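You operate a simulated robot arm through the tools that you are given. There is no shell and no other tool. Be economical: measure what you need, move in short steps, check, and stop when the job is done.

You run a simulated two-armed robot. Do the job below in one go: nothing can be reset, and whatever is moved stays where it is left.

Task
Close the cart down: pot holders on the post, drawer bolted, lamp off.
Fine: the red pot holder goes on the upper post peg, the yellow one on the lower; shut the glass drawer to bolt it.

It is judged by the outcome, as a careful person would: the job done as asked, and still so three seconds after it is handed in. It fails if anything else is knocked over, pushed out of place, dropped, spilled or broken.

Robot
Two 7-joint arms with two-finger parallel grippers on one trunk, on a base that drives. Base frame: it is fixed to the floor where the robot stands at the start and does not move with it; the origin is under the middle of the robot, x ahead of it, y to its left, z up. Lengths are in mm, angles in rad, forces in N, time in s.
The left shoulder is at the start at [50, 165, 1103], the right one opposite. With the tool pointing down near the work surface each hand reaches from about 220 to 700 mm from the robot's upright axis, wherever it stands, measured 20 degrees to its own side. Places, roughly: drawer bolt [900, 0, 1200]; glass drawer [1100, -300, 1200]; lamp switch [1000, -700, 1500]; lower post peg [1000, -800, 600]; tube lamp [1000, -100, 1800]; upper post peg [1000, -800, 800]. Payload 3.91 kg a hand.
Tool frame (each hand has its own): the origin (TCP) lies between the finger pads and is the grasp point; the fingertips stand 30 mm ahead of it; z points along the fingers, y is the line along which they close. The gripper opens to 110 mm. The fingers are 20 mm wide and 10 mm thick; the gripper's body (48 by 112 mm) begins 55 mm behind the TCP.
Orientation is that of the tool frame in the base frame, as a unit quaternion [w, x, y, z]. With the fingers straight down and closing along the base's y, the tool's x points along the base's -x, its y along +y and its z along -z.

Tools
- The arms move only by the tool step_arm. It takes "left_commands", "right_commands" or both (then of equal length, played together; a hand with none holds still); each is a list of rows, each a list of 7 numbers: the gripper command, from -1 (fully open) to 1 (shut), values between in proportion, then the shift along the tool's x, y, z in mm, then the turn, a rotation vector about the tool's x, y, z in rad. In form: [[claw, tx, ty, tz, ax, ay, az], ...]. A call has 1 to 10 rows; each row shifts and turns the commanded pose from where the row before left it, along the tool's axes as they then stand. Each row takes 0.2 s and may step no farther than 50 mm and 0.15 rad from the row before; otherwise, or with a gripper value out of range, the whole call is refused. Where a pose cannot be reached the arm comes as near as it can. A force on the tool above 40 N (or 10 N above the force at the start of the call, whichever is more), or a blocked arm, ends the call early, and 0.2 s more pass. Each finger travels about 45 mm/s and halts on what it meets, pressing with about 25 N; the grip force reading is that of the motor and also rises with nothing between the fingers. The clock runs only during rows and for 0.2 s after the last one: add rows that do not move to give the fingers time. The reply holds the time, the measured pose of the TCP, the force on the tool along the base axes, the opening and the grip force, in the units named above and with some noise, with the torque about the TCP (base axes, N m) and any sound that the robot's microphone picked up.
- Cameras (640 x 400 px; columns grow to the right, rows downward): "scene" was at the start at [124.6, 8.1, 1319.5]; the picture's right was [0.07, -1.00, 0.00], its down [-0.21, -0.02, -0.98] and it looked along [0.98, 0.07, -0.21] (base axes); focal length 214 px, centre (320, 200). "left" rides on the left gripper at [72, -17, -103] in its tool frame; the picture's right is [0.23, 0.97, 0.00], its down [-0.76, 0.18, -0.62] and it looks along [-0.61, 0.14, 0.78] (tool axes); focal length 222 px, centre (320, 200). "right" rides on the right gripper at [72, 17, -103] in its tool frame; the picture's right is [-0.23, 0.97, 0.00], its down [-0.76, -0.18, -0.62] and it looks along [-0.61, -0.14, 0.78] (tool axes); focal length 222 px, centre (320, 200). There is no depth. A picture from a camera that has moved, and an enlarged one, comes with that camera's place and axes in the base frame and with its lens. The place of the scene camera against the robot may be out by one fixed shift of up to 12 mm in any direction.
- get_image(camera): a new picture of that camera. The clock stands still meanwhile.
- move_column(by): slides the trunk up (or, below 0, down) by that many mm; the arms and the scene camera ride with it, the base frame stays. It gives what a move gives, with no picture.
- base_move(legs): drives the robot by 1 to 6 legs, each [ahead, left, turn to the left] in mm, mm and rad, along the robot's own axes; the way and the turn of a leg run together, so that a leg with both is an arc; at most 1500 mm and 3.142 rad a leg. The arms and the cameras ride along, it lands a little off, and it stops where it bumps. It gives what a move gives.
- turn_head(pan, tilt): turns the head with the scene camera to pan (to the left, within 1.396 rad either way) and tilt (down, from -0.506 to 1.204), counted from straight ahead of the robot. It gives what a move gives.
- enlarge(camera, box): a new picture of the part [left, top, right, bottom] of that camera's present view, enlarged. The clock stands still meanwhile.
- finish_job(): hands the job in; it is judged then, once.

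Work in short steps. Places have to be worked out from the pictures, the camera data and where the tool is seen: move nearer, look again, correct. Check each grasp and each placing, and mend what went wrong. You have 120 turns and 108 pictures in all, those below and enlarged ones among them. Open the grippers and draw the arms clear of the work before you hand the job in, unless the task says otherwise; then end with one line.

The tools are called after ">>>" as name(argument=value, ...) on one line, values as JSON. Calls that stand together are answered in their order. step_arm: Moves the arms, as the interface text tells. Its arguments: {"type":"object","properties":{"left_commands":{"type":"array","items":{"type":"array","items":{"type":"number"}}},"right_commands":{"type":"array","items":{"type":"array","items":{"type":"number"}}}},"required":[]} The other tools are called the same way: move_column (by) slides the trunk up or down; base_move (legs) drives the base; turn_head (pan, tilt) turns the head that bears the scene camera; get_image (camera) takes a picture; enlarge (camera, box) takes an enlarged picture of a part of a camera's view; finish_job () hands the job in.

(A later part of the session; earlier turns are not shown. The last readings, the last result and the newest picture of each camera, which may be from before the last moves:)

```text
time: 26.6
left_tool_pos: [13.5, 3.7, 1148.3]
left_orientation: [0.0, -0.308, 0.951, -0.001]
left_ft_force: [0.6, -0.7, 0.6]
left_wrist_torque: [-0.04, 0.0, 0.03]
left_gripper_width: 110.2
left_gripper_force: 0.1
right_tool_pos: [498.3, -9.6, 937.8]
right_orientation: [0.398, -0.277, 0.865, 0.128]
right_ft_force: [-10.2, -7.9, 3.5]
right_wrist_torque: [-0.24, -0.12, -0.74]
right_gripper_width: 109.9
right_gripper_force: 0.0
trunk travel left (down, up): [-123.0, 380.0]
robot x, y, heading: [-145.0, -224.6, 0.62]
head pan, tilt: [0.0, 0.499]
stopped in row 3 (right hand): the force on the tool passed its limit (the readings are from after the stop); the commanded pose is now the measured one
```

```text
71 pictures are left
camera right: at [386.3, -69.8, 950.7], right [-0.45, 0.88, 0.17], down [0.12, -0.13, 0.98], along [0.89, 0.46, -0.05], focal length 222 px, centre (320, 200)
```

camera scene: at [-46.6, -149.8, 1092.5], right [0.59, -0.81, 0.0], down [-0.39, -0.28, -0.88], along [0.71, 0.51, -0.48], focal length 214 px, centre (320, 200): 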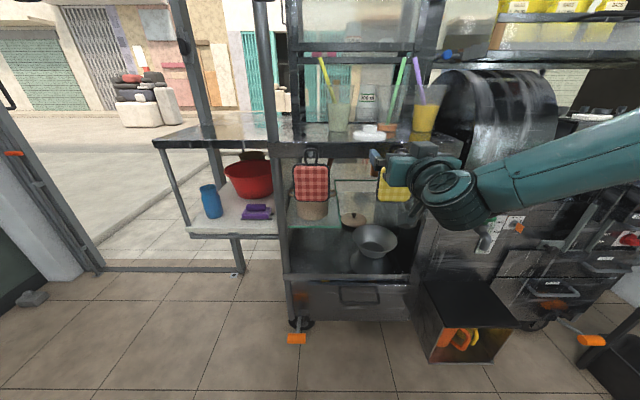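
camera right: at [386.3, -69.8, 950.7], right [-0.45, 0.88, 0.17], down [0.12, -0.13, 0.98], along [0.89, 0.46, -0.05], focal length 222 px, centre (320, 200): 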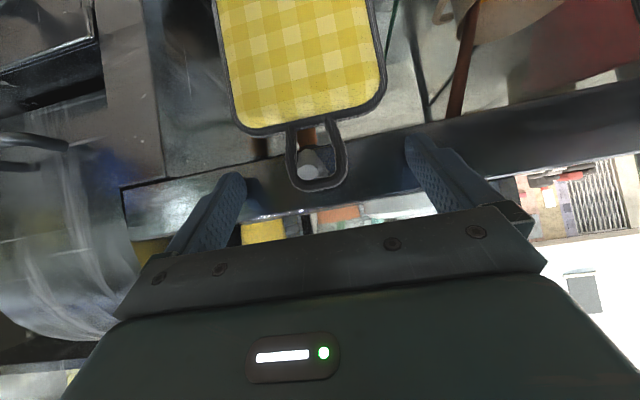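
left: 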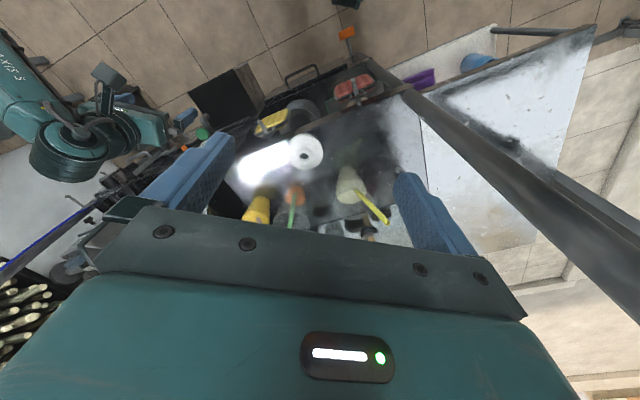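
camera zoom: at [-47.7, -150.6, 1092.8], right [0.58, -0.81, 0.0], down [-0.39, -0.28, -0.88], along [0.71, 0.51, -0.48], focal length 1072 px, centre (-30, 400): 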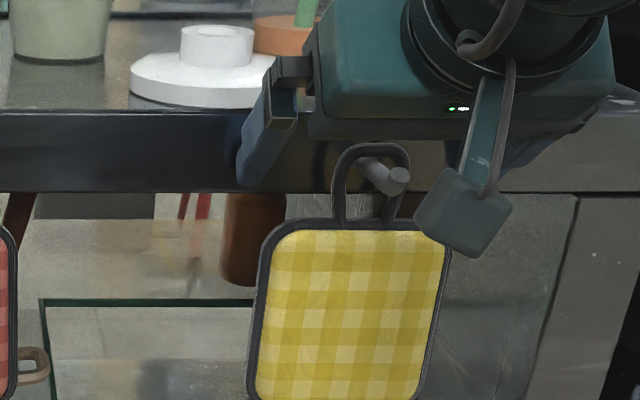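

A fingertip touched the counter face (f≈675), so the loop is at ~655. I back off 4 mm, lower 12 mm, then close on the loop legs.

>>> step_arm(right_commands=[[-1, 2, 0, -8, 0, 0, 0], [-1, 9.5, 0, 12, 0, 0, 0], [-1, 0, 0, 0, 0, 0, 0]])

>>> step_arm(right_commands=[[1, 0, 0, 0, 0, 0, 0], [1, 0, 0, 0, 0, 0, 0], [1, 0, 0, 0, 0, 0, 0], [1, 0, 0, 0, 0, 0, 0], [1, 0, 0, 0, 0, 0, 0], [1, 0, 0, 0, 0, 0, 0]])

>>> get_image(camera="right")

```text
time: 27.4
left_tool_pos: [14.2, 4.2, 1147.7]
left_orientation: [-0.001, -0.308, 0.951, -0.001]
left_ft_force: [0.3, -0.3, 0.0]
left_wrist_torque: [-0.01, -0.01, -0.01]
left_gripper_width: 109.9
left_gripper_force: 0.2
right_tool_pos: [495.8, -11.6, 924.4]
right_orientation: [0.397, -0.278, 0.865, 0.128]
right_ft_force: [-0.1, -0.4, -0.4]
right_wrist_torque: [0.01, 0.0, -0.02]
right_gripper_width: 110.3
right_gripper_force: 0.2
trunk travel left (down, up): [-123.0, 380.0]
robot x, y, heading: [-142.1, -221.8, 0.627]
head pan, tilt: [0.0, 0.499]
```

```text
time: 28.8
left_tool_pos: [14.6, 3.8, 1148.0]
left_orientation: [0.0, -0.308, 0.951, 0.0]
left_ft_force: [0.3, 0.3, 0.6]
left_wrist_torque: [-0.01, -0.02, -0.03]
left_gripper_width: 110.2
left_gripper_force: 0.2
right_tool_pos: [497.6, -11.4, 924.5]
right_orientation: [0.397, -0.277, 0.865, 0.127]
right_ft_force: [0.6, -0.1, 1.2]
right_wrist_torque: [0.02, -0.02, 0.04]
right_gripper_width: 38.1
right_gripper_force: 25.0
trunk travel left (down, up): [-123.0, 380.0]
robot x, y, heading: [-144.1, -220.4, 0.624]
head pan, tilt: [0.0, 0.499]
```

```text
70 pictures are left
camera right: at [384.7, -71.8, 936.7], right [-0.45, 0.88, 0.17], down [0.12, -0.13, 0.98], along [0.89, 0.46, -0.05], focal length 222 px, centre (320, 200)
```

right: 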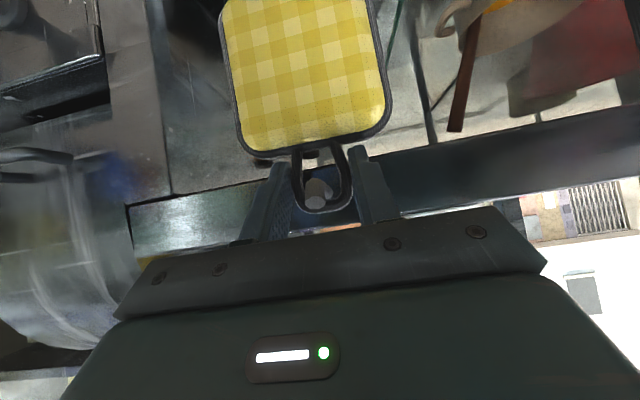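

Gripped at 38 mm. I lift 7 mm and draw it straight off the peg.

>>> step_arm(right_commands=[[1, -5, 0, -5, 0, 0, 0], [1, 13.6, 0, -14.7, 0, 0, 0], [1, 13.6, 0, -14.7, 0, 0, 0], [1, 13.6, 0, -14.7, 0, 0, 0], [1, 20.4, 0, -22, 0, 0, 0], [1, 20.4, 0, -22, 0, 0, 0], [1, 0, 0, 0, 0, 0, 0]])

>>> get_image(camera="right")

>>> get_image(camera="scene")

```text
time: 30.4
left_tool_pos: [15.7, 4.0, 1148.3]
left_orientation: [-0.001, -0.308, 0.951, 0.0]
left_ft_force: [0.1, 0.5, -0.2]
left_wrist_torque: [0.0, 0.03, -0.03]
left_gripper_width: 109.8
left_gripper_force: 0.1
right_tool_pos: [398.5, -81.6, 926.7]
right_orientation: [0.397, -0.278, 0.865, 0.127]
right_ft_force: [-0.2, -0.6, 0.0]
right_wrist_torque: [0.0, 0.01, 0.03]
right_gripper_width: 37.7
right_gripper_force: 25.0
trunk travel left (down, up): [-123.0, 380.0]
robot x, y, heading: [-144.9, -222.0, 0.626]
head pan, tilt: [0.0, 0.499]
```

```text
69 pictures are left
camera right: at [286.9, -141.8, 939.7], right [-0.45, 0.88, 0.17], down [0.12, -0.13, 0.98], along [0.89, 0.46, -0.05], focal length 222 px, centre (320, 200)
```

right: 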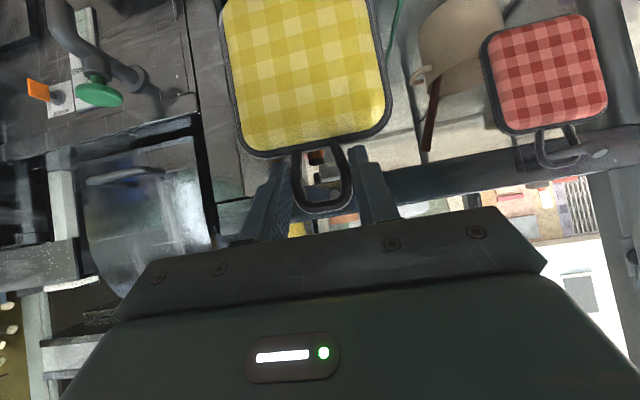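

```text
68 pictures are left
camera scene: at [-46.6, -150.0, 1092.5], right [0.58, -0.81, 0.0], down [-0.39, -0.28, -0.88], along [0.71, 0.51, -0.48], focal length 214 px, centre (320, 200)
```

scene: 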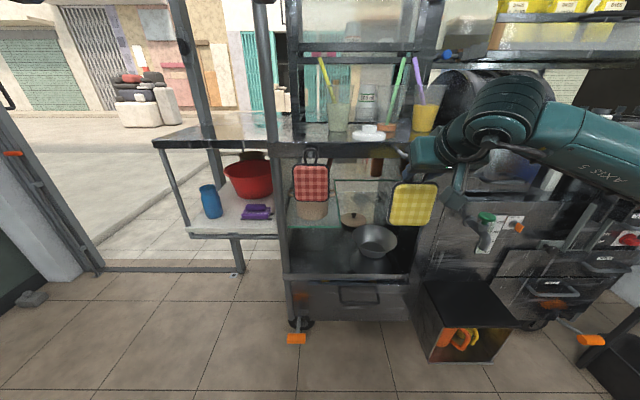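

Yellow is held. I draw the hand back 100 mm, then drive right along the cart ~700 mm and look at the post area.

>>> step_arm(right_commands=[[1, 33.9, 0, -36.7, 0, 0, 0], [1, 33.9, 0, -36.7, 0, 0, 0]])

>>> turn_head(pan=-0.9, tilt=0.5)

>>> get_image(camera="scene")

```text
time: 31.0
left_tool_pos: [14.1, 4.0, 1149.4]
left_orientation: [-0.001, -0.308, 0.951, 0.0]
left_ft_force: [0.9, 0.1, 0.4]
left_wrist_torque: [-0.01, 0.03, -0.02]
left_gripper_width: 109.8
left_gripper_force: 0.0
right_tool_pos: [316.8, -140.2, 924.1]
right_orientation: [0.397, -0.278, 0.865, 0.127]
right_ft_force: [0.5, -0.2, -1.0]
right_wrist_torque: [0.02, -0.02, 0.0]
right_gripper_width: 37.9
right_gripper_force: 25.1
trunk travel left (down, up): [-123.0, 380.0]
robot x, y, heading: [-147.3, -220.8, 0.622]
head pan, tilt: [0.0, 0.499]
```

```text
time: 32.2
left_tool_pos: [14.7, 4.3, 1147.9]
left_orientation: [-0.001, -0.308, 0.951, 0.0]
left_ft_force: [-0.2, 0.2, 1.0]
left_wrist_torque: [-0.03, 0.0, 0.0]
left_gripper_width: 110.2
left_gripper_force: 0.0
right_tool_pos: [318.1, -141.0, 924.3]
right_orientation: [0.397, -0.278, 0.865, 0.128]
right_ft_force: [-0.9, -0.9, -1.5]
right_wrist_torque: [-0.02, -0.02, 0.01]
right_gripper_width: 37.9
right_gripper_force: 25.6
trunk travel left (down, up): [-123.0, 380.0]
robot x, y, heading: [-147.9, -217.2, 0.626]
head pan, tilt: [-0.901, 0.499]
```

```text
67 pictures are left
camera scene: at [-32.8, -227.9, 1092.5], right [-0.27, -0.96, 0.0], down [-0.46, 0.13, -0.88], along [0.84, -0.24, -0.48], focal length 214 px, centre (320, 200)
```

scene: 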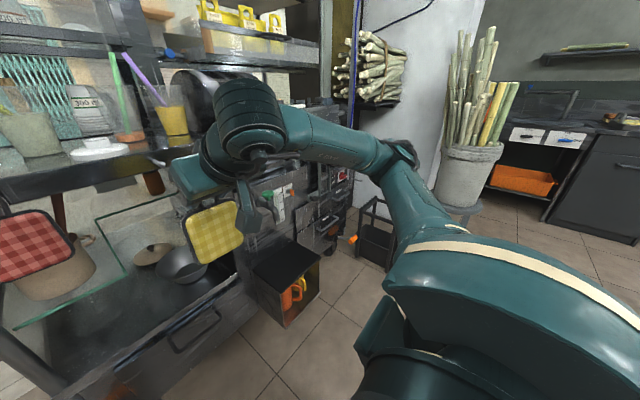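

Way along the cart is clear at this distance. I drive 700 mm right.

>>> base_move(legs=[[0, -700, 0]])

>>> turn_head(pan=-0.4, tilt=0.5)

>>> get_image(camera="scene")

```text
time: 36.1
left_tool_pos: [423.7, -564.5, 1148.3]
left_orientation: [-0.001, -0.306, 0.952, 0.0]
left_ft_force: [0.0, 0.7, -0.6]
left_wrist_torque: [0.02, 0.0, 0.02]
left_gripper_width: 109.8
left_gripper_force: 0.1
right_tool_pos: [724.2, -709.6, 924.4]
right_orientation: [0.397, -0.277, 0.866, 0.127]
right_ft_force: [0.1, -0.2, -0.1]
right_wrist_torque: [-0.04, -0.02, -0.02]
right_gripper_width: 37.6
right_gripper_force: 25.0
trunk travel left (down, up): [-123.0, 380.0]
robot x, y, heading: [264.0, -790.6, 0.622]
head pan, tilt: [-0.901, 0.499]
```

```text
time: 37.0
left_tool_pos: [422.3, -564.3, 1148.9]
left_orientation: [0.0, -0.307, 0.952, 0.0]
left_ft_force: [0.4, -0.6, 0.4]
left_wrist_torque: [0.0, -0.01, -0.01]
left_gripper_width: 110.1
left_gripper_force: 0.0
right_tool_pos: [724.7, -709.4, 924.0]
right_orientation: [0.398, -0.276, 0.866, 0.127]
right_ft_force: [-0.9, 0.2, -0.3]
right_wrist_torque: [0.0, 0.0, 0.01]
right_gripper_width: 37.8
right_gripper_force: 24.5
trunk travel left (down, up): [-123.0, 380.0]
robot x, y, heading: [260.3, -788.0, 0.627]
head pan, tilt: [-0.4, 0.499]
```

```text
66 pictures are left
camera scene: at [375.9, -751.3, 1092.5], right [0.22, -0.98, 0.0], down [-0.47, -0.1, -0.88], along [0.86, 0.19, -0.48], focal length 214 px, centre (320, 200)
```

scene: 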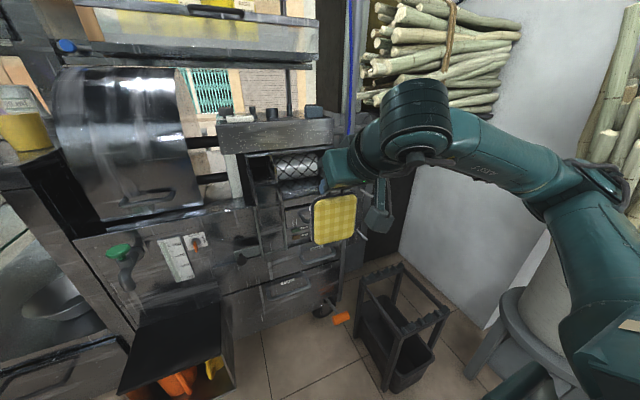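

The hand hides the pegs from the head; I take the wrist view.

>>> get_image(camera="right")

>>> base_move(legs=[[0, -150, 0]])

>>> turn_head(pan=0.0, tilt=0.5)

>>> get_image(camera="scene")

```text
65 pictures are left
camera right: at [612.5, -769.3, 936.6], right [-0.44, 0.88, 0.17], down [0.12, -0.13, 0.98], along [0.89, 0.46, -0.05], focal length 222 px, centre (320, 200)
```

right: 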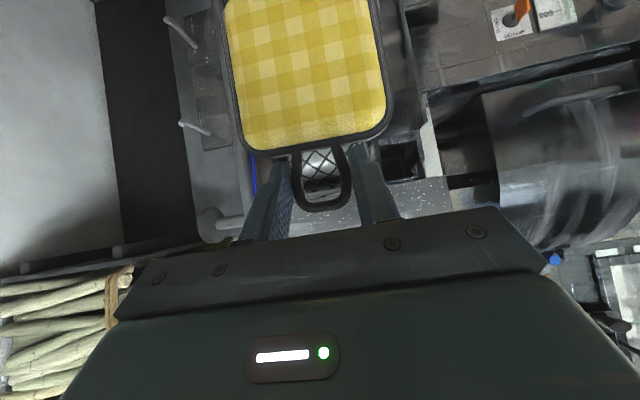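

```text
time: 38.3
left_tool_pos: [488.0, -664.8, 1150.1]
left_orientation: [0.002, -0.303, 0.953, -0.002]
left_ft_force: [-1.2, 0.5, 0.7]
left_wrist_torque: [0.04, -0.03, -0.02]
left_gripper_width: 110.2
left_gripper_force: 0.2
right_tool_pos: [789.0, -807.7, 916.7]
right_orientation: [0.386, -0.279, 0.871, 0.121]
right_ft_force: [-0.6, -0.6, -0.7]
right_wrist_torque: [0.02, -0.01, -0.01]
right_gripper_width: 37.7
right_gripper_force: 24.5
trunk travel left (down, up): [-123.0, 380.0]
robot x, y, heading: [331.3, -891.6, 0.615]
head pan, tilt: [-0.4, 0.499]
stopped in leg 1: the robot was blocked; the commanded pose is now the measured one
```

```text
time: 39.2
left_tool_pos: [487.4, -664.1, 1147.1]
left_orientation: [0.002, -0.304, 0.953, -0.002]
left_ft_force: [-0.5, -0.4, 0.4]
left_wrist_torque: [0.01, -0.02, 0.0]
left_gripper_width: 110.2
left_gripper_force: 0.0
right_tool_pos: [789.2, -807.0, 917.6]
right_orientation: [0.387, -0.28, 0.87, 0.121]
right_ft_force: [0.4, -1.1, -0.1]
right_wrist_torque: [0.0, 0.02, 0.01]
right_gripper_width: 37.8
right_gripper_force: 25.1
trunk travel left (down, up): [-123.0, 380.0]
robot x, y, heading: [329.8, -890.9, 0.618]
head pan, tilt: [0.0, 0.499]
```

```text
64 pictures are left
camera scene: at [425.8, -817.2, 1092.4], right [0.58, -0.82, 0.01], down [-0.39, -0.28, -0.88], along [0.72, 0.51, -0.48], focal length 214 px, centre (320, 200)
```

scene: 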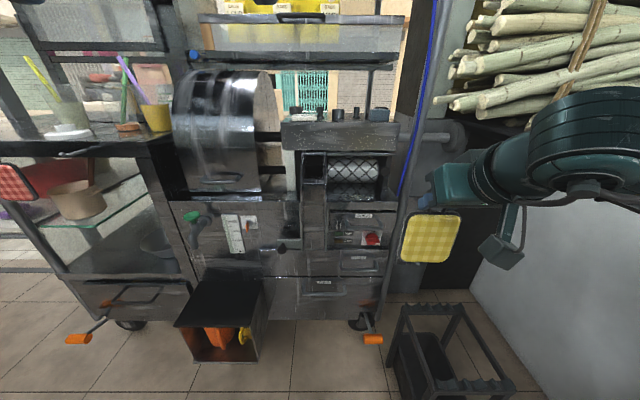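

The base bumped something on the right. I back off left 60 mm and look to the right to see what it was.

>>> base_move(legs=[[0, 70, 0]])

>>> turn_head(pan=-1.35, tilt=0.6)

>>> get_image(camera="scene")

```text
time: 40.2
left_tool_pos: [454.1, -612.3, 1147.4]
left_orientation: [-0.001, -0.303, 0.953, 0.0]
left_ft_force: [-0.1, -0.3, -0.3]
left_wrist_torque: [0.01, -0.02, -0.02]
left_gripper_width: 110.4
left_gripper_force: 0.0
right_tool_pos: [754.6, -754.2, 916.5]
right_orientation: [0.386, -0.278, 0.871, 0.122]
right_ft_force: [-0.2, 0.3, 0.0]
right_wrist_torque: [-0.03, -0.03, 0.0]
right_gripper_width: 37.7
right_gripper_force: 25.4
trunk travel left (down, up): [-123.0, 380.0]
robot x, y, heading: [287.9, -835.6, 0.617]
head pan, tilt: [0.0, 0.499]
```

```text
time: 41.7
left_tool_pos: [453.8, -612.2, 1147.3]
left_orientation: [-0.001, -0.303, 0.953, 0.0]
left_ft_force: [-0.4, -0.2, 0.7]
left_wrist_torque: [-0.01, 0.03, 0.02]
left_gripper_width: 110.1
left_gripper_force: 0.0
right_tool_pos: [755.0, -753.7, 916.0]
right_orientation: [0.385, -0.278, 0.871, 0.123]
right_ft_force: [0.4, -0.3, 0.0]
right_wrist_torque: [0.03, -0.05, 0.03]
right_gripper_width: 37.7
right_gripper_force: 24.6
trunk travel left (down, up): [-123.0, 380.0]
robot x, y, heading: [291.8, -834.7, 0.614]
head pan, tilt: [-1.349, 0.6]
```

```text
63 pictures are left
camera scene: at [383.2, -875.7, 1083.4], right [-0.67, -0.74, 0.0], down [-0.42, 0.38, -0.83], along [0.61, -0.55, -0.56], focal length 214 px, centre (320, 200)
```

scene: 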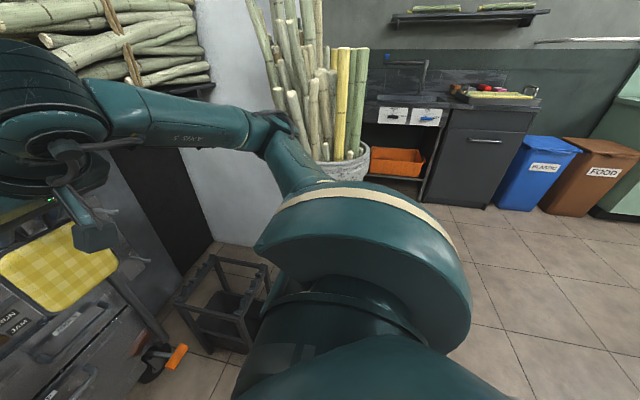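

The elbow (stretched out right) touched the cane bundle; nothing appears toppled. I'll work with the arm more extended: base back 150 and hand forward 150.

>>> base_move(legs=[[-150, 0, 0]])

>>> step_arm(right_commands=[[1, -26, 0, 27, 0, -0.03, 0], [1, -26, 0, 27, 0, 0, 0], [1, -26, 0, 27, 0, 0, 0], [1, -26, 0, 27, 0, 0, 0], [1, 0, 0, 0, 0, 0, 0]])

>>> get_image(camera="scene")

>>> get_image(camera="right")

```text
time: 43.1
left_tool_pos: [331.0, -699.0, 1147.5]
left_orientation: [-0.001, -0.303, 0.953, 0.0]
left_ft_force: [0.4, -0.5, -0.3]
left_wrist_torque: [0.0, -0.02, 0.02]
left_gripper_width: 110.1
left_gripper_force: 0.0
right_tool_pos: [631.9, -840.6, 915.7]
right_orientation: [0.386, -0.28, 0.87, 0.124]
right_ft_force: [0.6, 0.3, 0.2]
right_wrist_torque: [-0.01, 0.0, 0.01]
right_gripper_width: 38.0
right_gripper_force: 25.6
trunk travel left (down, up): [-123.0, 380.0]
robot x, y, heading: [167.8, -923.4, 0.62]
head pan, tilt: [-1.349, 0.6]
```

```text
time: 44.3
left_tool_pos: [330.2, -698.4, 1148.1]
left_orientation: [-0.001, -0.305, 0.952, 0.001]
left_ft_force: [-0.2, -0.6, 0.5]
left_wrist_torque: [0.02, -0.01, -0.01]
left_gripper_width: 110.0
left_gripper_force: 0.1
right_tool_pos: [753.8, -752.3, 922.4]
right_orientation: [0.399, -0.277, 0.865, 0.127]
right_ft_force: [0.5, 0.3, 0.3]
right_wrist_torque: [-0.02, -0.02, 0.01]
right_gripper_width: 38.0
right_gripper_force: 25.2
trunk travel left (down, up): [-123.0, 380.0]
robot x, y, heading: [166.8, -922.5, 0.615]
head pan, tilt: [-1.349, 0.6]
```

```text
62 pictures are left
camera scene: at [260.0, -962.9, 1083.4], right [-0.67, -0.74, 0.0], down [-0.42, 0.38, -0.83], along [0.61, -0.55, -0.56], focal length 214 px, centre (320, 200)
```

scene: 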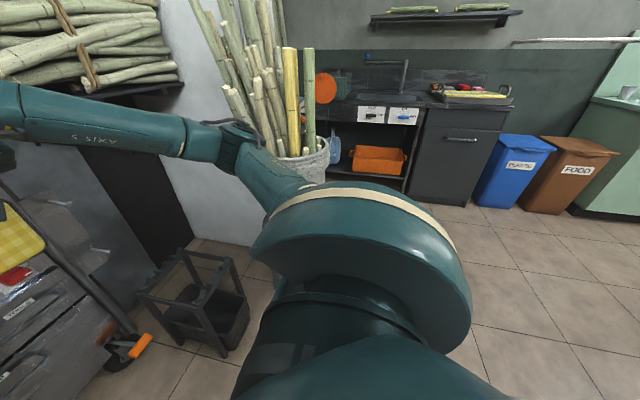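

```text
61 pictures are left
camera right: at [641.8, -813.3, 934.7], right [-0.45, 0.88, 0.17], down [0.12, -0.13, 0.98], along [0.89, 0.46, -0.05], focal length 222 px, centre (320, 200)
```

right: 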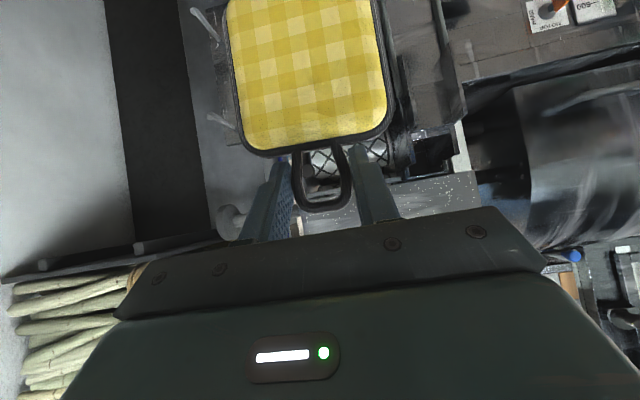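

Working out both views: the post pegs point straight out toward the front (like the holder pegs), so the same frontal pose works. I zoom on them from two hand positions.

>>> enlarge(camera="right", box=[160, 0, 260, 160])

>>> step_arm(right_commands=[[1, 0, -40, 0, 0, 0, 0], [1, 0, -40, 0, 0, 0, 0], [1, 0, -40, 0, 0, 0, 0], [1, 0, 0, 0, 0, 0, 0]])

>>> enlarge(camera="right", box=[160, 0, 320, 160])

```text
2.50 times, centred on (210, 80) of right
camera zoom: at [641.8, -813.3, 934.7], right [-0.45, 0.88, 0.17], down [0.12, -0.13, 0.98], along [0.89, 0.46, -0.05], focal length 555 px, centre (595, 500)
```

zoom: 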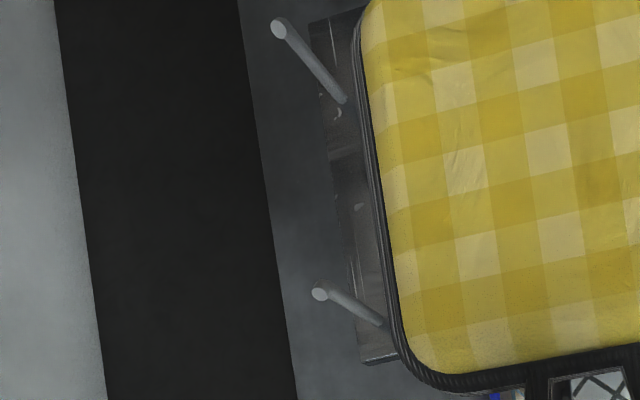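

```text
time: 45.3
left_tool_pos: [330.5, -698.7, 1147.3]
left_orientation: [-0.002, -0.305, 0.953, 0.002]
left_ft_force: [-0.1, 0.3, -0.1]
left_wrist_torque: [0.01, 0.0, -0.01]
left_gripper_width: 110.1
left_gripper_force: 0.0
right_tool_pos: [822.6, -852.1, 925.4]
right_orientation: [0.398, -0.277, 0.865, 0.129]
right_ft_force: [0.0, -0.5, -0.2]
right_wrist_torque: [0.02, 0.01, 0.01]
right_gripper_width: 37.7
right_gripper_force: 24.6
trunk travel left (down, up): [-123.0, 380.0]
robot x, y, heading: [172.2, -918.6, 0.622]
head pan, tilt: [-1.349, 0.6]
```

```text
2.50 times, centred on (240, 80) of right
camera zoom: at [710.8, -912.3, 936.1], right [-0.45, 0.88, 0.17], down [0.12, -0.13, 0.98], along [0.89, 0.46, -0.05], focal length 555 px, centre (520, 500)
```

zoom: 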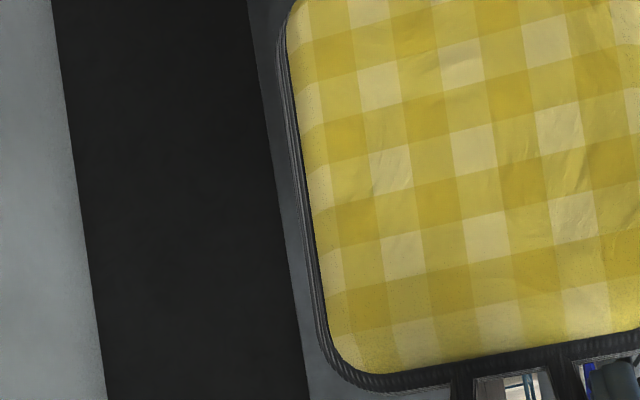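

The holder now blocks the pegs. I move the hand back left and use the head camera at the pegs.

>>> step_arm(right_commands=[[1, 0, 45, 0, 0, 0, 0], [1, 0, 45, 0, 0, 0, 0], [1, 0, 45, 0, 0, 0, 0], [1, 0, 45, 0, 0, 0, 0], [1, 0, 0, 0, 0, 0, 0]])

>>> turn_head(pan=-0.5, tilt=0.5)

>>> get_image(camera="scene")

>>> enlarge(camera="right", box=[100, 0, 260, 160])

```text
time: 46.5
left_tool_pos: [330.6, -697.6, 1147.7]
left_orientation: [-0.001, -0.304, 0.953, 0.001]
left_ft_force: [0.1, 0.3, 0.7]
left_wrist_torque: [0.0, -0.01, 0.0]
left_gripper_width: 110.2
left_gripper_force: 0.0
right_tool_pos: [717.4, -706.1, 924.7]
right_orientation: [0.4, -0.277, 0.864, 0.128]
right_ft_force: [0.4, 0.2, -0.8]
right_wrist_torque: [-0.02, 0.01, 0.01]
right_gripper_width: 37.9
right_gripper_force: 25.0
trunk travel left (down, up): [-123.0, 380.0]
robot x, y, heading: [167.2, -920.2, 0.614]
head pan, tilt: [-1.349, 0.6]
```

```text
time: 47.6
left_tool_pos: [329.5, -698.4, 1148.6]
left_orientation: [-0.001, -0.304, 0.953, 0.0]
left_ft_force: [0.1, 0.8, 0.1]
left_wrist_torque: [-0.03, -0.01, 0.0]
left_gripper_width: 110.0
left_gripper_force: 0.1
right_tool_pos: [717.9, -706.9, 924.8]
right_orientation: [0.398, -0.277, 0.865, 0.128]
right_ft_force: [-0.8, 0.4, -0.9]
right_wrist_torque: [0.0, -0.03, 0.01]
right_gripper_width: 37.8
right_gripper_force: 24.8
trunk travel left (down, up): [-123.0, 380.0]
robot x, y, heading: [169.6, -922.9, 0.615]
head pan, tilt: [-0.499, 0.499]
```

```text
58 pictures are left
camera scene: at [284.6, -893.2, 1092.5], right [0.12, -0.99, 0.0], down [-0.48, -0.06, -0.88], along [0.87, 0.1, -0.48], focal length 214 px, centre (320, 200)
```

scene: 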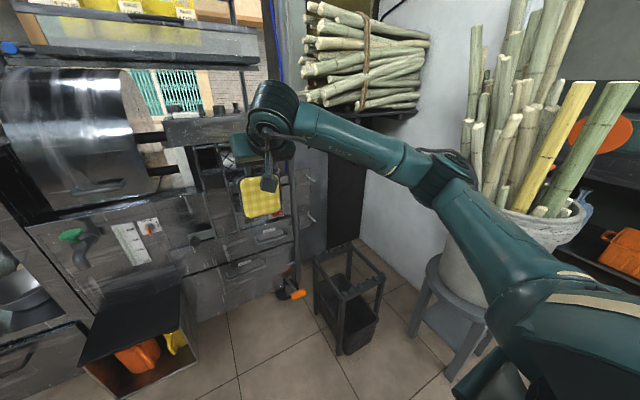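

```text
2.50 times, centred on (180, 80) of right
camera zoom: at [606.4, -767.1, 936.4], right [-0.45, 0.88, 0.17], down [0.12, -0.13, 0.98], along [0.89, 0.46, -0.05], focal length 555 px, centre (670, 500)
```

zoom: 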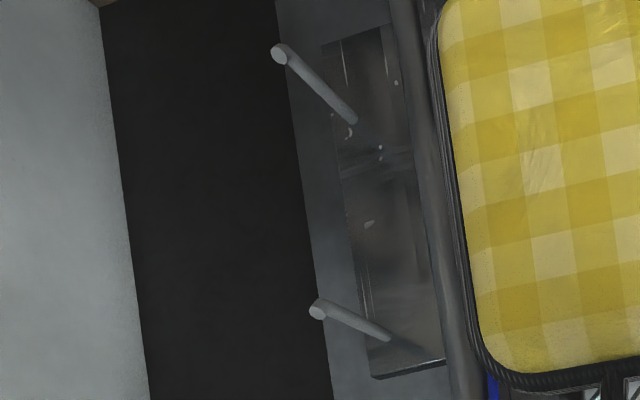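

>>> enlarge(camera="scene", box=[270, 150, 350, 230])

```text
5.00 times, centred on (310, 190) of scene
camera zoom: at [284.6, -893.2, 1092.5], right [0.12, -0.99, 0.0], down [-0.48, -0.06, -0.88], along [0.87, 0.1, -0.48], focal length 1072 px, centre (370, 250)
```

zoom: 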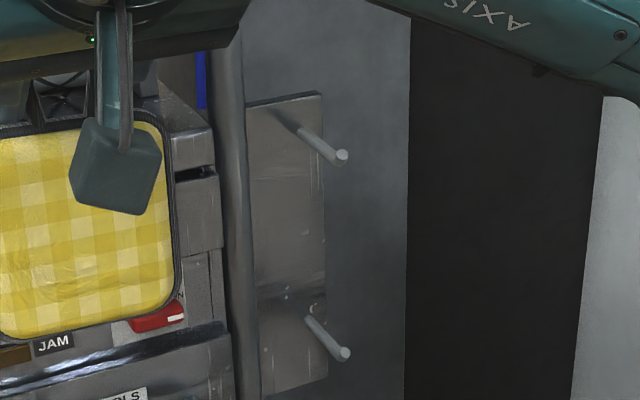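

Pegs: tips ≈ (n 370, s 1238), upper z≈740, lower z≈558 (wrist-based). I drive 120 right and 110 forward to bring the lower peg within reach.

>>> base_move(legs=[[0, -120, 0], [110, 0, 0]])

>>> get_image(camera="scene")

>>> get_image(camera="right")

```text
time: 49.7
left_tool_pos: [492.4, -731.8, 1147.2]
left_orientation: [-0.002, -0.305, 0.952, 0.001]
left_ft_force: [-0.4, 0.3, -0.2]
left_wrist_torque: [-0.01, -0.01, -0.01]
left_gripper_width: 109.7
left_gripper_force: 0.2
right_tool_pos: [879.5, -739.4, 924.1]
right_orientation: [0.398, -0.278, 0.865, 0.128]
right_ft_force: [0.3, 0.1, -0.2]
right_wrist_torque: [-0.01, 0.0, -0.03]
right_gripper_width: 37.7
right_gripper_force: 24.7
trunk travel left (down, up): [-123.0, 380.0]
robot x, y, heading: [332.1, -955.8, 0.614]
head pan, tilt: [-0.499, 0.499]
```

```text
55 pictures are left
camera scene: at [447.0, -926.4, 1092.5], right [0.12, -0.99, 0.0], down [-0.48, -0.06, -0.88], along [0.87, 0.11, -0.48], focal length 214 px, centre (320, 200)
```

scene: 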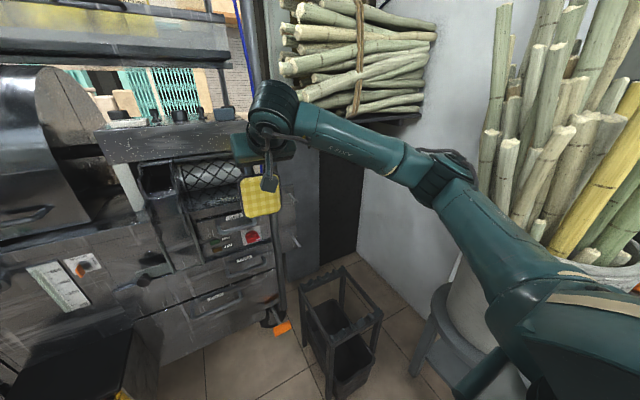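

```text
54 pictures are left
camera right: at [768.5, -799.7, 936.4], right [-0.45, 0.88, 0.17], down [0.12, -0.13, 0.98], along [0.89, 0.46, -0.05], focal length 222 px, centre (320, 200)
```

right: 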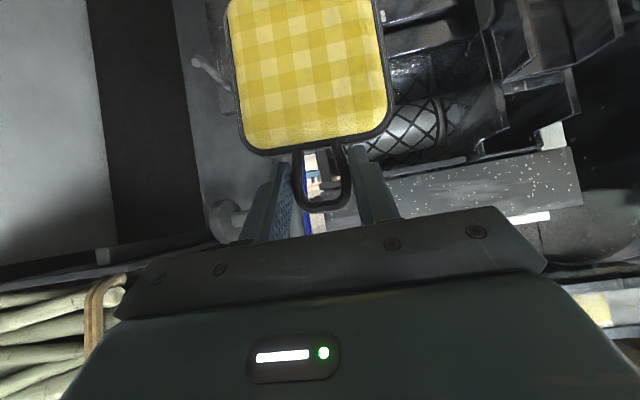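

No bump. I lower the hand toward the lower peg's level and shift right, staying ~60 mm short of the peg tip.

>>> step_arm(right_commands=[[1, 33, -15.6, 30.5, 0, 0, 0], [1, 33, -15.6, 30.5, 0, 0, 0], [1, 33, -15.6, 30.5, 0, 0, 0], [1, 33, -15.6, 30.5, 0, 0, 0], [1, 33, -15.6, 30.5, 0, 0, 0], [1, 33, -15.6, 30.5, 0, 0, 0], [1, 33, -15.6, 30.5, 0, 0, 0], [1, 33, -15.6, 30.5, 0, 0, 0], [1, 0, 0, 0, 0, 0, 0]])

>>> get_image(camera="scene")

>>> get_image(camera="right")

```text
time: 51.7
left_tool_pos: [493.0, -731.9, 1147.9]
left_orientation: [-0.001, -0.305, 0.953, 0.001]
left_ft_force: [0.9, -0.3, 0.5]
left_wrist_torque: [-0.03, 0.01, 0.04]
left_gripper_width: 110.1
left_gripper_force: 0.0
right_tool_pos: [964.6, -832.5, 564.1]
right_orientation: [0.399, -0.277, 0.865, 0.128]
right_ft_force: [0.0, 0.4, -1.3]
right_wrist_torque: [0.0, 0.05, 0.0]
right_gripper_width: 37.9
right_gripper_force: 25.1
trunk travel left (down, up): [-123.0, 380.0]
robot x, y, heading: [330.6, -954.7, 0.618]
head pan, tilt: [-0.499, 0.499]
```

```text
53 pictures are left
camera scene: at [447.0, -926.5, 1092.5], right [0.12, -0.99, 0.0], down [-0.48, -0.06, -0.88], along [0.87, 0.11, -0.48], focal length 214 px, centre (320, 200)
```

scene: 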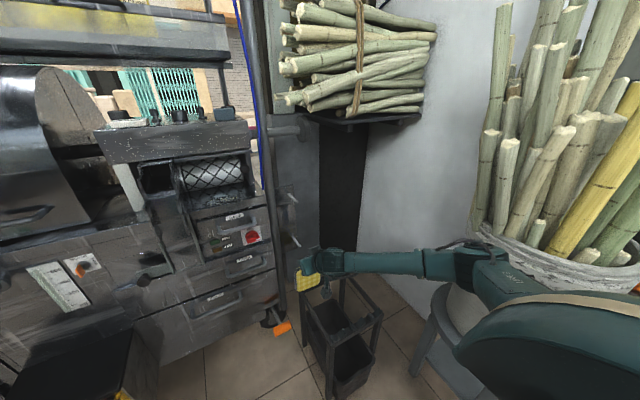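

```text
52 pictures are left
camera right: at [852.0, -891.8, 574.7], right [-0.45, 0.88, 0.17], down [0.12, -0.13, 0.98], along [0.89, 0.46, -0.05], focal length 222 px, centre (320, 200)
```

right: 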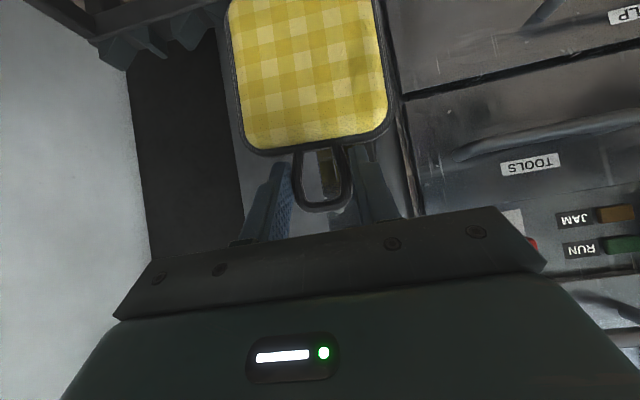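

I zoom the scene on the pegs and the holder, and the wrist view on the loop.

>>> enlarge(camera="scene", box=[260, 170, 380, 310])

>>> enlarge(camera="right", box=[270, 130, 390, 230])

```text
2.86 times, centred on (320, 240) of scene
camera zoom: at [447.0, -926.5, 1092.5], right [0.12, -0.99, 0.0], down [-0.48, -0.06, -0.88], along [0.87, 0.11, -0.48], focal length 613 px, centre (320, 86)
```

zoom: 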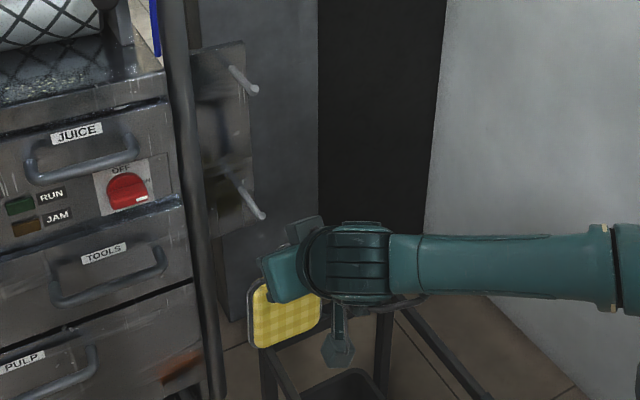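

```text
4.00 times, centred on (330, 180) of right
camera zoom: at [852.0, -891.8, 574.7], right [-0.45, 0.88, 0.17], down [0.12, -0.13, 0.98], along [0.89, 0.46, -0.05], focal length 888 px, centre (280, 280)
```

zoom: 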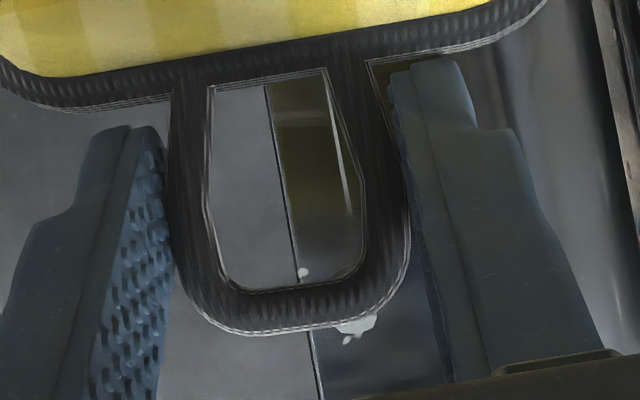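

Peg not visible behind the holder. I slide the hand 90 mm left to see the peg at close range beside the holder.

>>> step_arm(right_commands=[[1, 0, 45, -10, 0, 0, 0], [1, 0, 45, 0, 0, 0, 0], [1, 0, 0, 0, 0, 0, 0]])

>>> get_image(camera="right")

```text
time: 52.5
left_tool_pos: [493.0, -731.7, 1146.7]
left_orientation: [-0.001, -0.305, 0.952, 0.001]
left_ft_force: [-0.5, 1.4, -0.4]
left_wrist_torque: [0.02, 0.01, 0.0]
left_gripper_width: 110.3
left_gripper_force: 0.1
right_tool_pos: [904.8, -766.2, 571.3]
right_orientation: [0.398, -0.279, 0.864, 0.129]
right_ft_force: [-0.9, 0.6, -0.5]
right_wrist_torque: [0.02, 0.01, 0.03]
right_gripper_width: 37.5
right_gripper_force: 24.8
trunk travel left (down, up): [-123.0, 380.0]
robot x, y, heading: [331.0, -952.9, 0.621]
head pan, tilt: [-0.499, 0.499]
```

```text
49 pictures are left
camera right: at [792.6, -825.8, 582.7], right [-0.45, 0.88, 0.17], down [0.12, -0.13, 0.98], along [0.89, 0.46, -0.05], focal length 222 px, centre (320, 200)
```

right: 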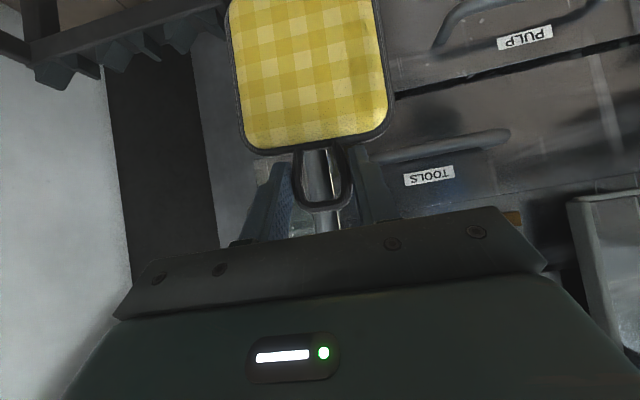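

The peg must be higher than I estimated (hidden behind the palm). I raise 90 mm and look again.

>>> step_arm(right_commands=[[1, -33, 10, -30.5, 0, 0, 0], [1, -33, 10, -30.5, 0, 0, 0], [1, 0, 0, 0, 0, 0, 0]])

>>> get_image(camera="right")

```text
time: 53.3
left_tool_pos: [492.4, -731.8, 1148.4]
left_orientation: [0.0, -0.305, 0.952, 0.001]
left_ft_force: [0.9, -0.1, -0.1]
left_wrist_torque: [0.01, 0.01, 0.01]
left_gripper_width: 110.2
left_gripper_force: 0.1
right_tool_pos: [890.2, -750.6, 661.4]
right_orientation: [0.399, -0.277, 0.865, 0.127]
right_ft_force: [1.1, -0.4, -1.4]
right_wrist_torque: [0.0, -0.02, 0.0]
right_gripper_width: 37.5
right_gripper_force: 24.6
trunk travel left (down, up): [-123.0, 380.0]
robot x, y, heading: [330.8, -956.6, 0.618]
head pan, tilt: [-0.499, 0.499]
```

```text
48 pictures are left
camera right: at [778.2, -811.1, 672.6], right [-0.45, 0.88, 0.17], down [0.12, -0.13, 0.98], along [0.89, 0.46, -0.05], focal length 222 px, centre (320, 200)
```

right: 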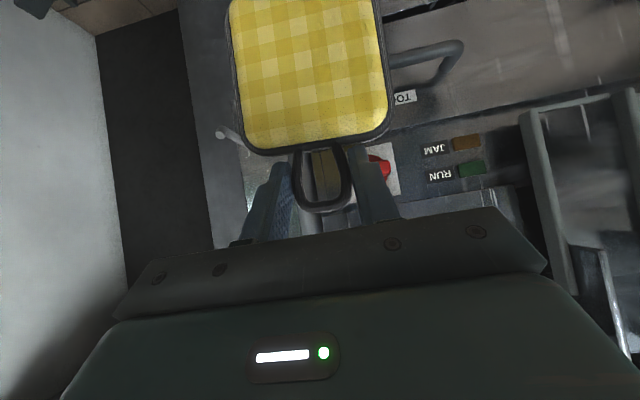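

Now the peg is visible; triangulating from three wrist views gives tip n≈347, s≈1222, z≈581. I align the loop in front of it.

>>> step_arm(right_commands=[[1, 0, -32, 0, 0, 0, 0], [1, 18, -31, 16, 0, 0, 0], [1, 18, -31, 16, 0, 0, 0], [1, 17, 0, 17, 0, 0, 0], [1, 0, 0, 0, 0, 0, 0]])

>>> enlarge(camera="right", box=[250, 120, 410, 240])

>>> enlarge(camera="scene", box=[260, 200, 360, 300])

```text
time: 54.5
left_tool_pos: [493.4, -730.9, 1147.4]
left_orientation: [-0.001, -0.305, 0.952, 0.001]
left_ft_force: [0.4, 0.2, 0.4]
left_wrist_torque: [0.01, -0.02, -0.04]
left_gripper_width: 109.8
left_gripper_force: 0.1
right_tool_pos: [948.0, -824.4, 589.0]
right_orientation: [0.399, -0.277, 0.865, 0.128]
right_ft_force: [-0.8, 0.4, -0.7]
right_wrist_torque: [0.02, -0.02, -0.02]
right_gripper_width: 37.9
right_gripper_force: 25.4
trunk travel left (down, up): [-123.0, 380.0]
robot x, y, heading: [325.6, -954.6, 0.618]
head pan, tilt: [-0.499, 0.499]
```

```text
3.33 times, centred on (330, 180) of right
camera zoom: at [836.4, -884.2, 600.6], right [-0.45, 0.88, 0.17], down [0.12, -0.13, 0.98], along [0.89, 0.46, -0.05], focal length 740 px, centre (287, 267)
```

zoom: 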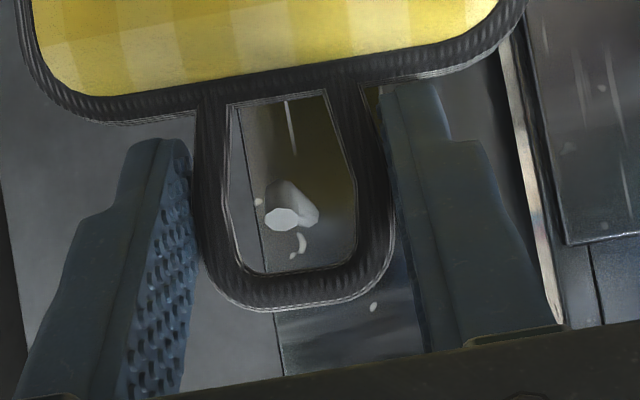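

```text
4.00 times, centred on (310, 250) of scene
camera zoom: at [446.9, -926.4, 1092.5], right [0.12, -0.99, 0.0], down [-0.48, -0.06, -0.88], along [0.87, 0.11, -0.48], focal length 858 px, centre (360, 0)
```

zoom: 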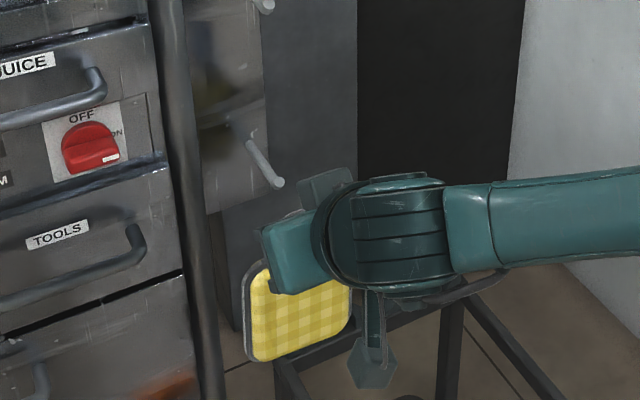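

Peg is visible through the loop. Refined tip: n≈367, s≈1233, z≈571; aperture centre at s 1222, z 573. I shift 11 mm right and advance 45 mm, then check.

>>> step_arm(right_commands=[[1, 0, -11, 0, 0, 0, 0], [1, -15.3, 0, 16.5, 0, 0, 0], [1, -15.3, 0, 16.5, 0, 0, 0], [1, 0, 0, 0, 0, 0, 0]])

>>> enlarge(camera="right", box=[250, 120, 410, 240])

```text
time: 55.5
left_tool_pos: [492.6, -731.3, 1148.4]
left_orientation: [-0.002, -0.304, 0.953, 0.001]
left_ft_force: [-0.5, 0.3, 0.2]
left_wrist_torque: [-0.02, 0.01, 0.04]
left_gripper_width: 110.0
left_gripper_force: 0.2
right_tool_pos: [993.0, -807.0, 591.0]
right_orientation: [0.399, -0.278, 0.864, 0.128]
right_ft_force: [0.2, -0.4, 0.7]
right_wrist_torque: [-0.02, 0.02, 0.01]
right_gripper_width: 38.0
right_gripper_force: 25.4
trunk travel left (down, up): [-123.0, 380.0]
robot x, y, heading: [331.7, -955.6, 0.617]
head pan, tilt: [-0.499, 0.499]
```

```text
3.33 times, centred on (330, 180) of right
camera zoom: at [880.4, -867.6, 603.5], right [-0.45, 0.88, 0.17], down [0.12, -0.13, 0.98], along [0.89, 0.46, -0.05], focal length 740 px, centre (287, 267)
```

zoom: 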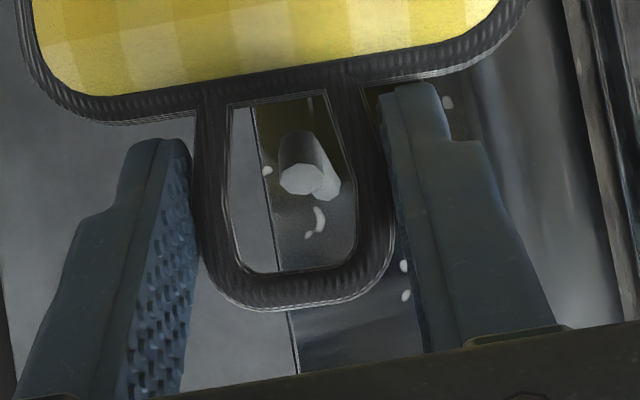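

Aligned within the aperture. I advance 45 mm onto the peg.

>>> step_arm(right_commands=[[1, -10.2, 0, 11, 0, 0, 0], [1, -10.2, 0, 11, 0, 0, 0], [1, -10.2, 0, 11, 0, 0, 0], [1, 0, 0, 0, 0, 0, 0]])

>>> enlarge(camera="right", box=[250, 120, 410, 240])

>>> enlarge(camera="scene", box=[260, 200, 360, 300])

```text
time: 56.5
left_tool_pos: [492.3, -732.1, 1147.8]
left_orientation: [-0.002, -0.305, 0.952, 0.001]
left_ft_force: [-0.3, -0.6, -0.3]
left_wrist_torque: [0.02, -0.02, -0.02]
left_gripper_width: 110.1
left_gripper_force: 0.1
right_tool_pos: [1028.5, -781.2, 593.7]
right_orientation: [0.398, -0.278, 0.865, 0.129]
right_ft_force: [-0.2, 0.7, -0.9]
right_wrist_torque: [-0.02, 0.03, 0.01]
right_gripper_width: 37.8
right_gripper_force: 25.1
trunk travel left (down, up): [-123.0, 380.0]
robot x, y, heading: [331.8, -958.6, 0.621]
head pan, tilt: [-0.499, 0.499]
```

```text
3.33 times, centred on (330, 180) of right
camera zoom: at [917.1, -840.9, 605.3], right [-0.45, 0.88, 0.17], down [0.12, -0.13, 0.98], along [0.89, 0.46, -0.05], focal length 740 px, centre (287, 267)
```

zoom: 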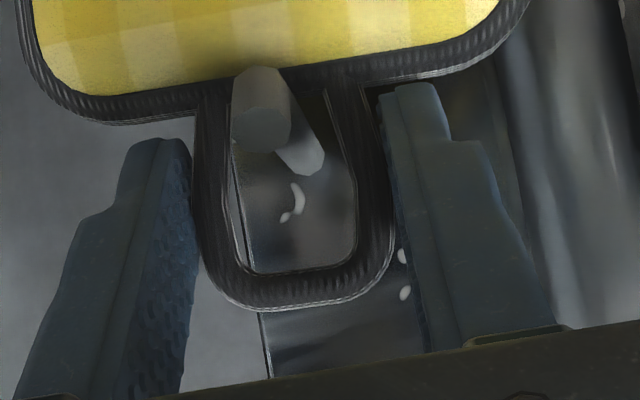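

```text
4.00 times, centred on (310, 250) of scene
camera zoom: at [446.9, -926.4, 1092.5], right [0.12, -0.99, 0.0], down [-0.48, -0.06, -0.88], along [0.87, 0.11, -0.48], focal length 858 px, centre (360, 0)
```

zoom: 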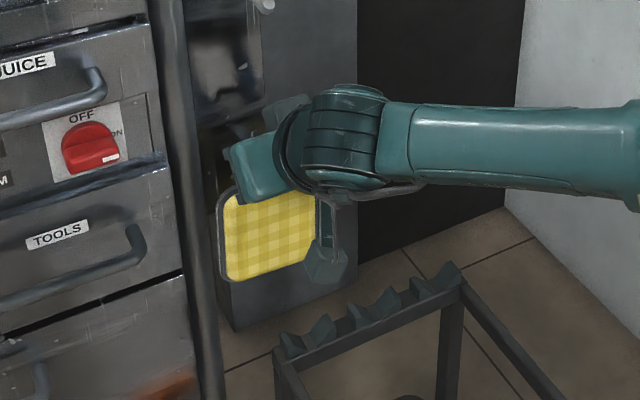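

The loop is on the peg. I lower 15 mm to let the arch rest on the peg, then open only partly (post nearby).

>>> step_arm(right_commands=[[1, 5.5, 0, 5.1, 0, 0, 0], [1, 5.5, 0, 5.1, 0, 0, 0], [1, 0, 0, 0, 0, 0, 0]])

>>> enlarge(camera="right", box=[250, 120, 410, 240])

```text
time: 57.3
left_tool_pos: [492.4, -731.4, 1147.2]
left_orientation: [-0.002, -0.305, 0.952, 0.001]
left_ft_force: [0.5, -0.3, 0.1]
left_wrist_torque: [-0.03, 0.02, 0.02]
left_gripper_width: 110.1
left_gripper_force: 0.1
right_tool_pos: [1027.8, -780.6, 578.8]
right_orientation: [0.398, -0.278, 0.865, 0.128]
right_ft_force: [0.2, 0.0, -0.3]
right_wrist_torque: [0.0, 0.0, 0.0]
right_gripper_width: 37.8
right_gripper_force: 24.9
trunk travel left (down, up): [-123.0, 380.0]
robot x, y, heading: [334.1, -958.5, 0.618]
head pan, tilt: [-0.499, 0.499]
```

```text
3.33 times, centred on (330, 180) of right
camera zoom: at [916.5, -840.5, 590.3], right [-0.45, 0.88, 0.17], down [0.12, -0.13, 0.98], along [0.89, 0.46, -0.05], focal length 740 px, centre (287, 267)
```

zoom: 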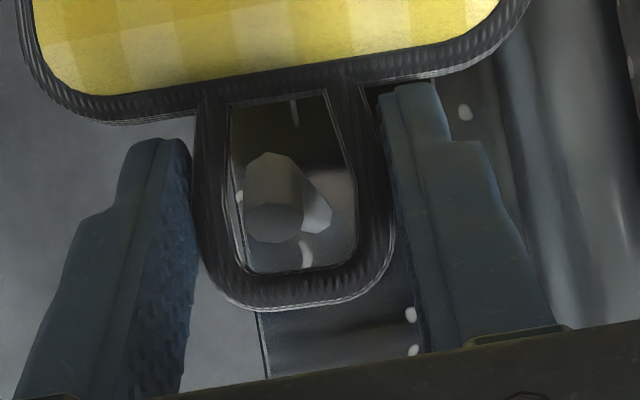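

Still ~8 mm of gap to the arch; I lower 6 more and open partly, letting it settle.

>>> step_arm(right_commands=[[1, 4.4, 0, 4.1, 0, 0, 0], [1, 0, 0, 0, 0, 0, 0], [0.0, 0, 0, 0, 0, 0, 0], [0.0, 0, 0, 0, 0, 0, 0], [0.0, 0, 0, 0, 0, 0, 0]])

>>> enlarge(camera="right", box=[250, 120, 410, 240])

```text
time: 58.5
left_tool_pos: [493.0, -730.6, 1147.3]
left_orientation: [-0.001, -0.305, 0.952, 0.001]
left_ft_force: [-0.7, -0.2, -0.4]
left_wrist_torque: [0.02, 0.03, 0.0]
left_gripper_width: 110.1
left_gripper_force: 0.1
right_tool_pos: [1028.1, -779.5, 571.9]
right_orientation: [0.399, -0.277, 0.865, 0.128]
right_ft_force: [-0.7, 0.1, 0.7]
right_wrist_torque: [0.01, -0.01, 0.0]
right_gripper_width: 54.9
right_gripper_force: 0.1
trunk travel left (down, up): [-123.0, 380.0]
robot x, y, heading: [330.2, -953.7, 0.624]
head pan, tilt: [-0.499, 0.499]
```

```text
3.33 times, centred on (330, 180) of right
camera zoom: at [916.3, -840.8, 584.2], right [-0.45, 0.88, 0.17], down [0.12, -0.13, 0.98], along [0.89, 0.46, -0.05], focal length 740 px, centre (287, 267)
```

zoom: 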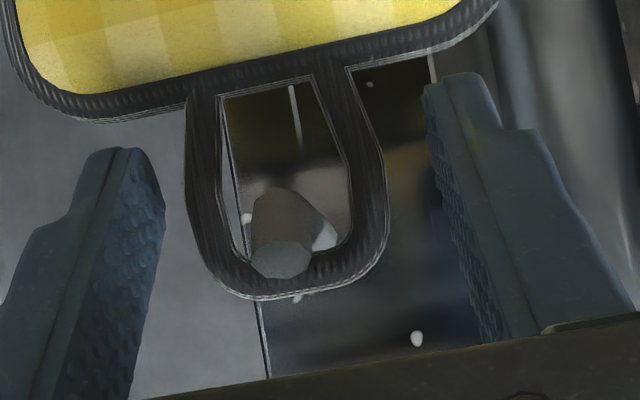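

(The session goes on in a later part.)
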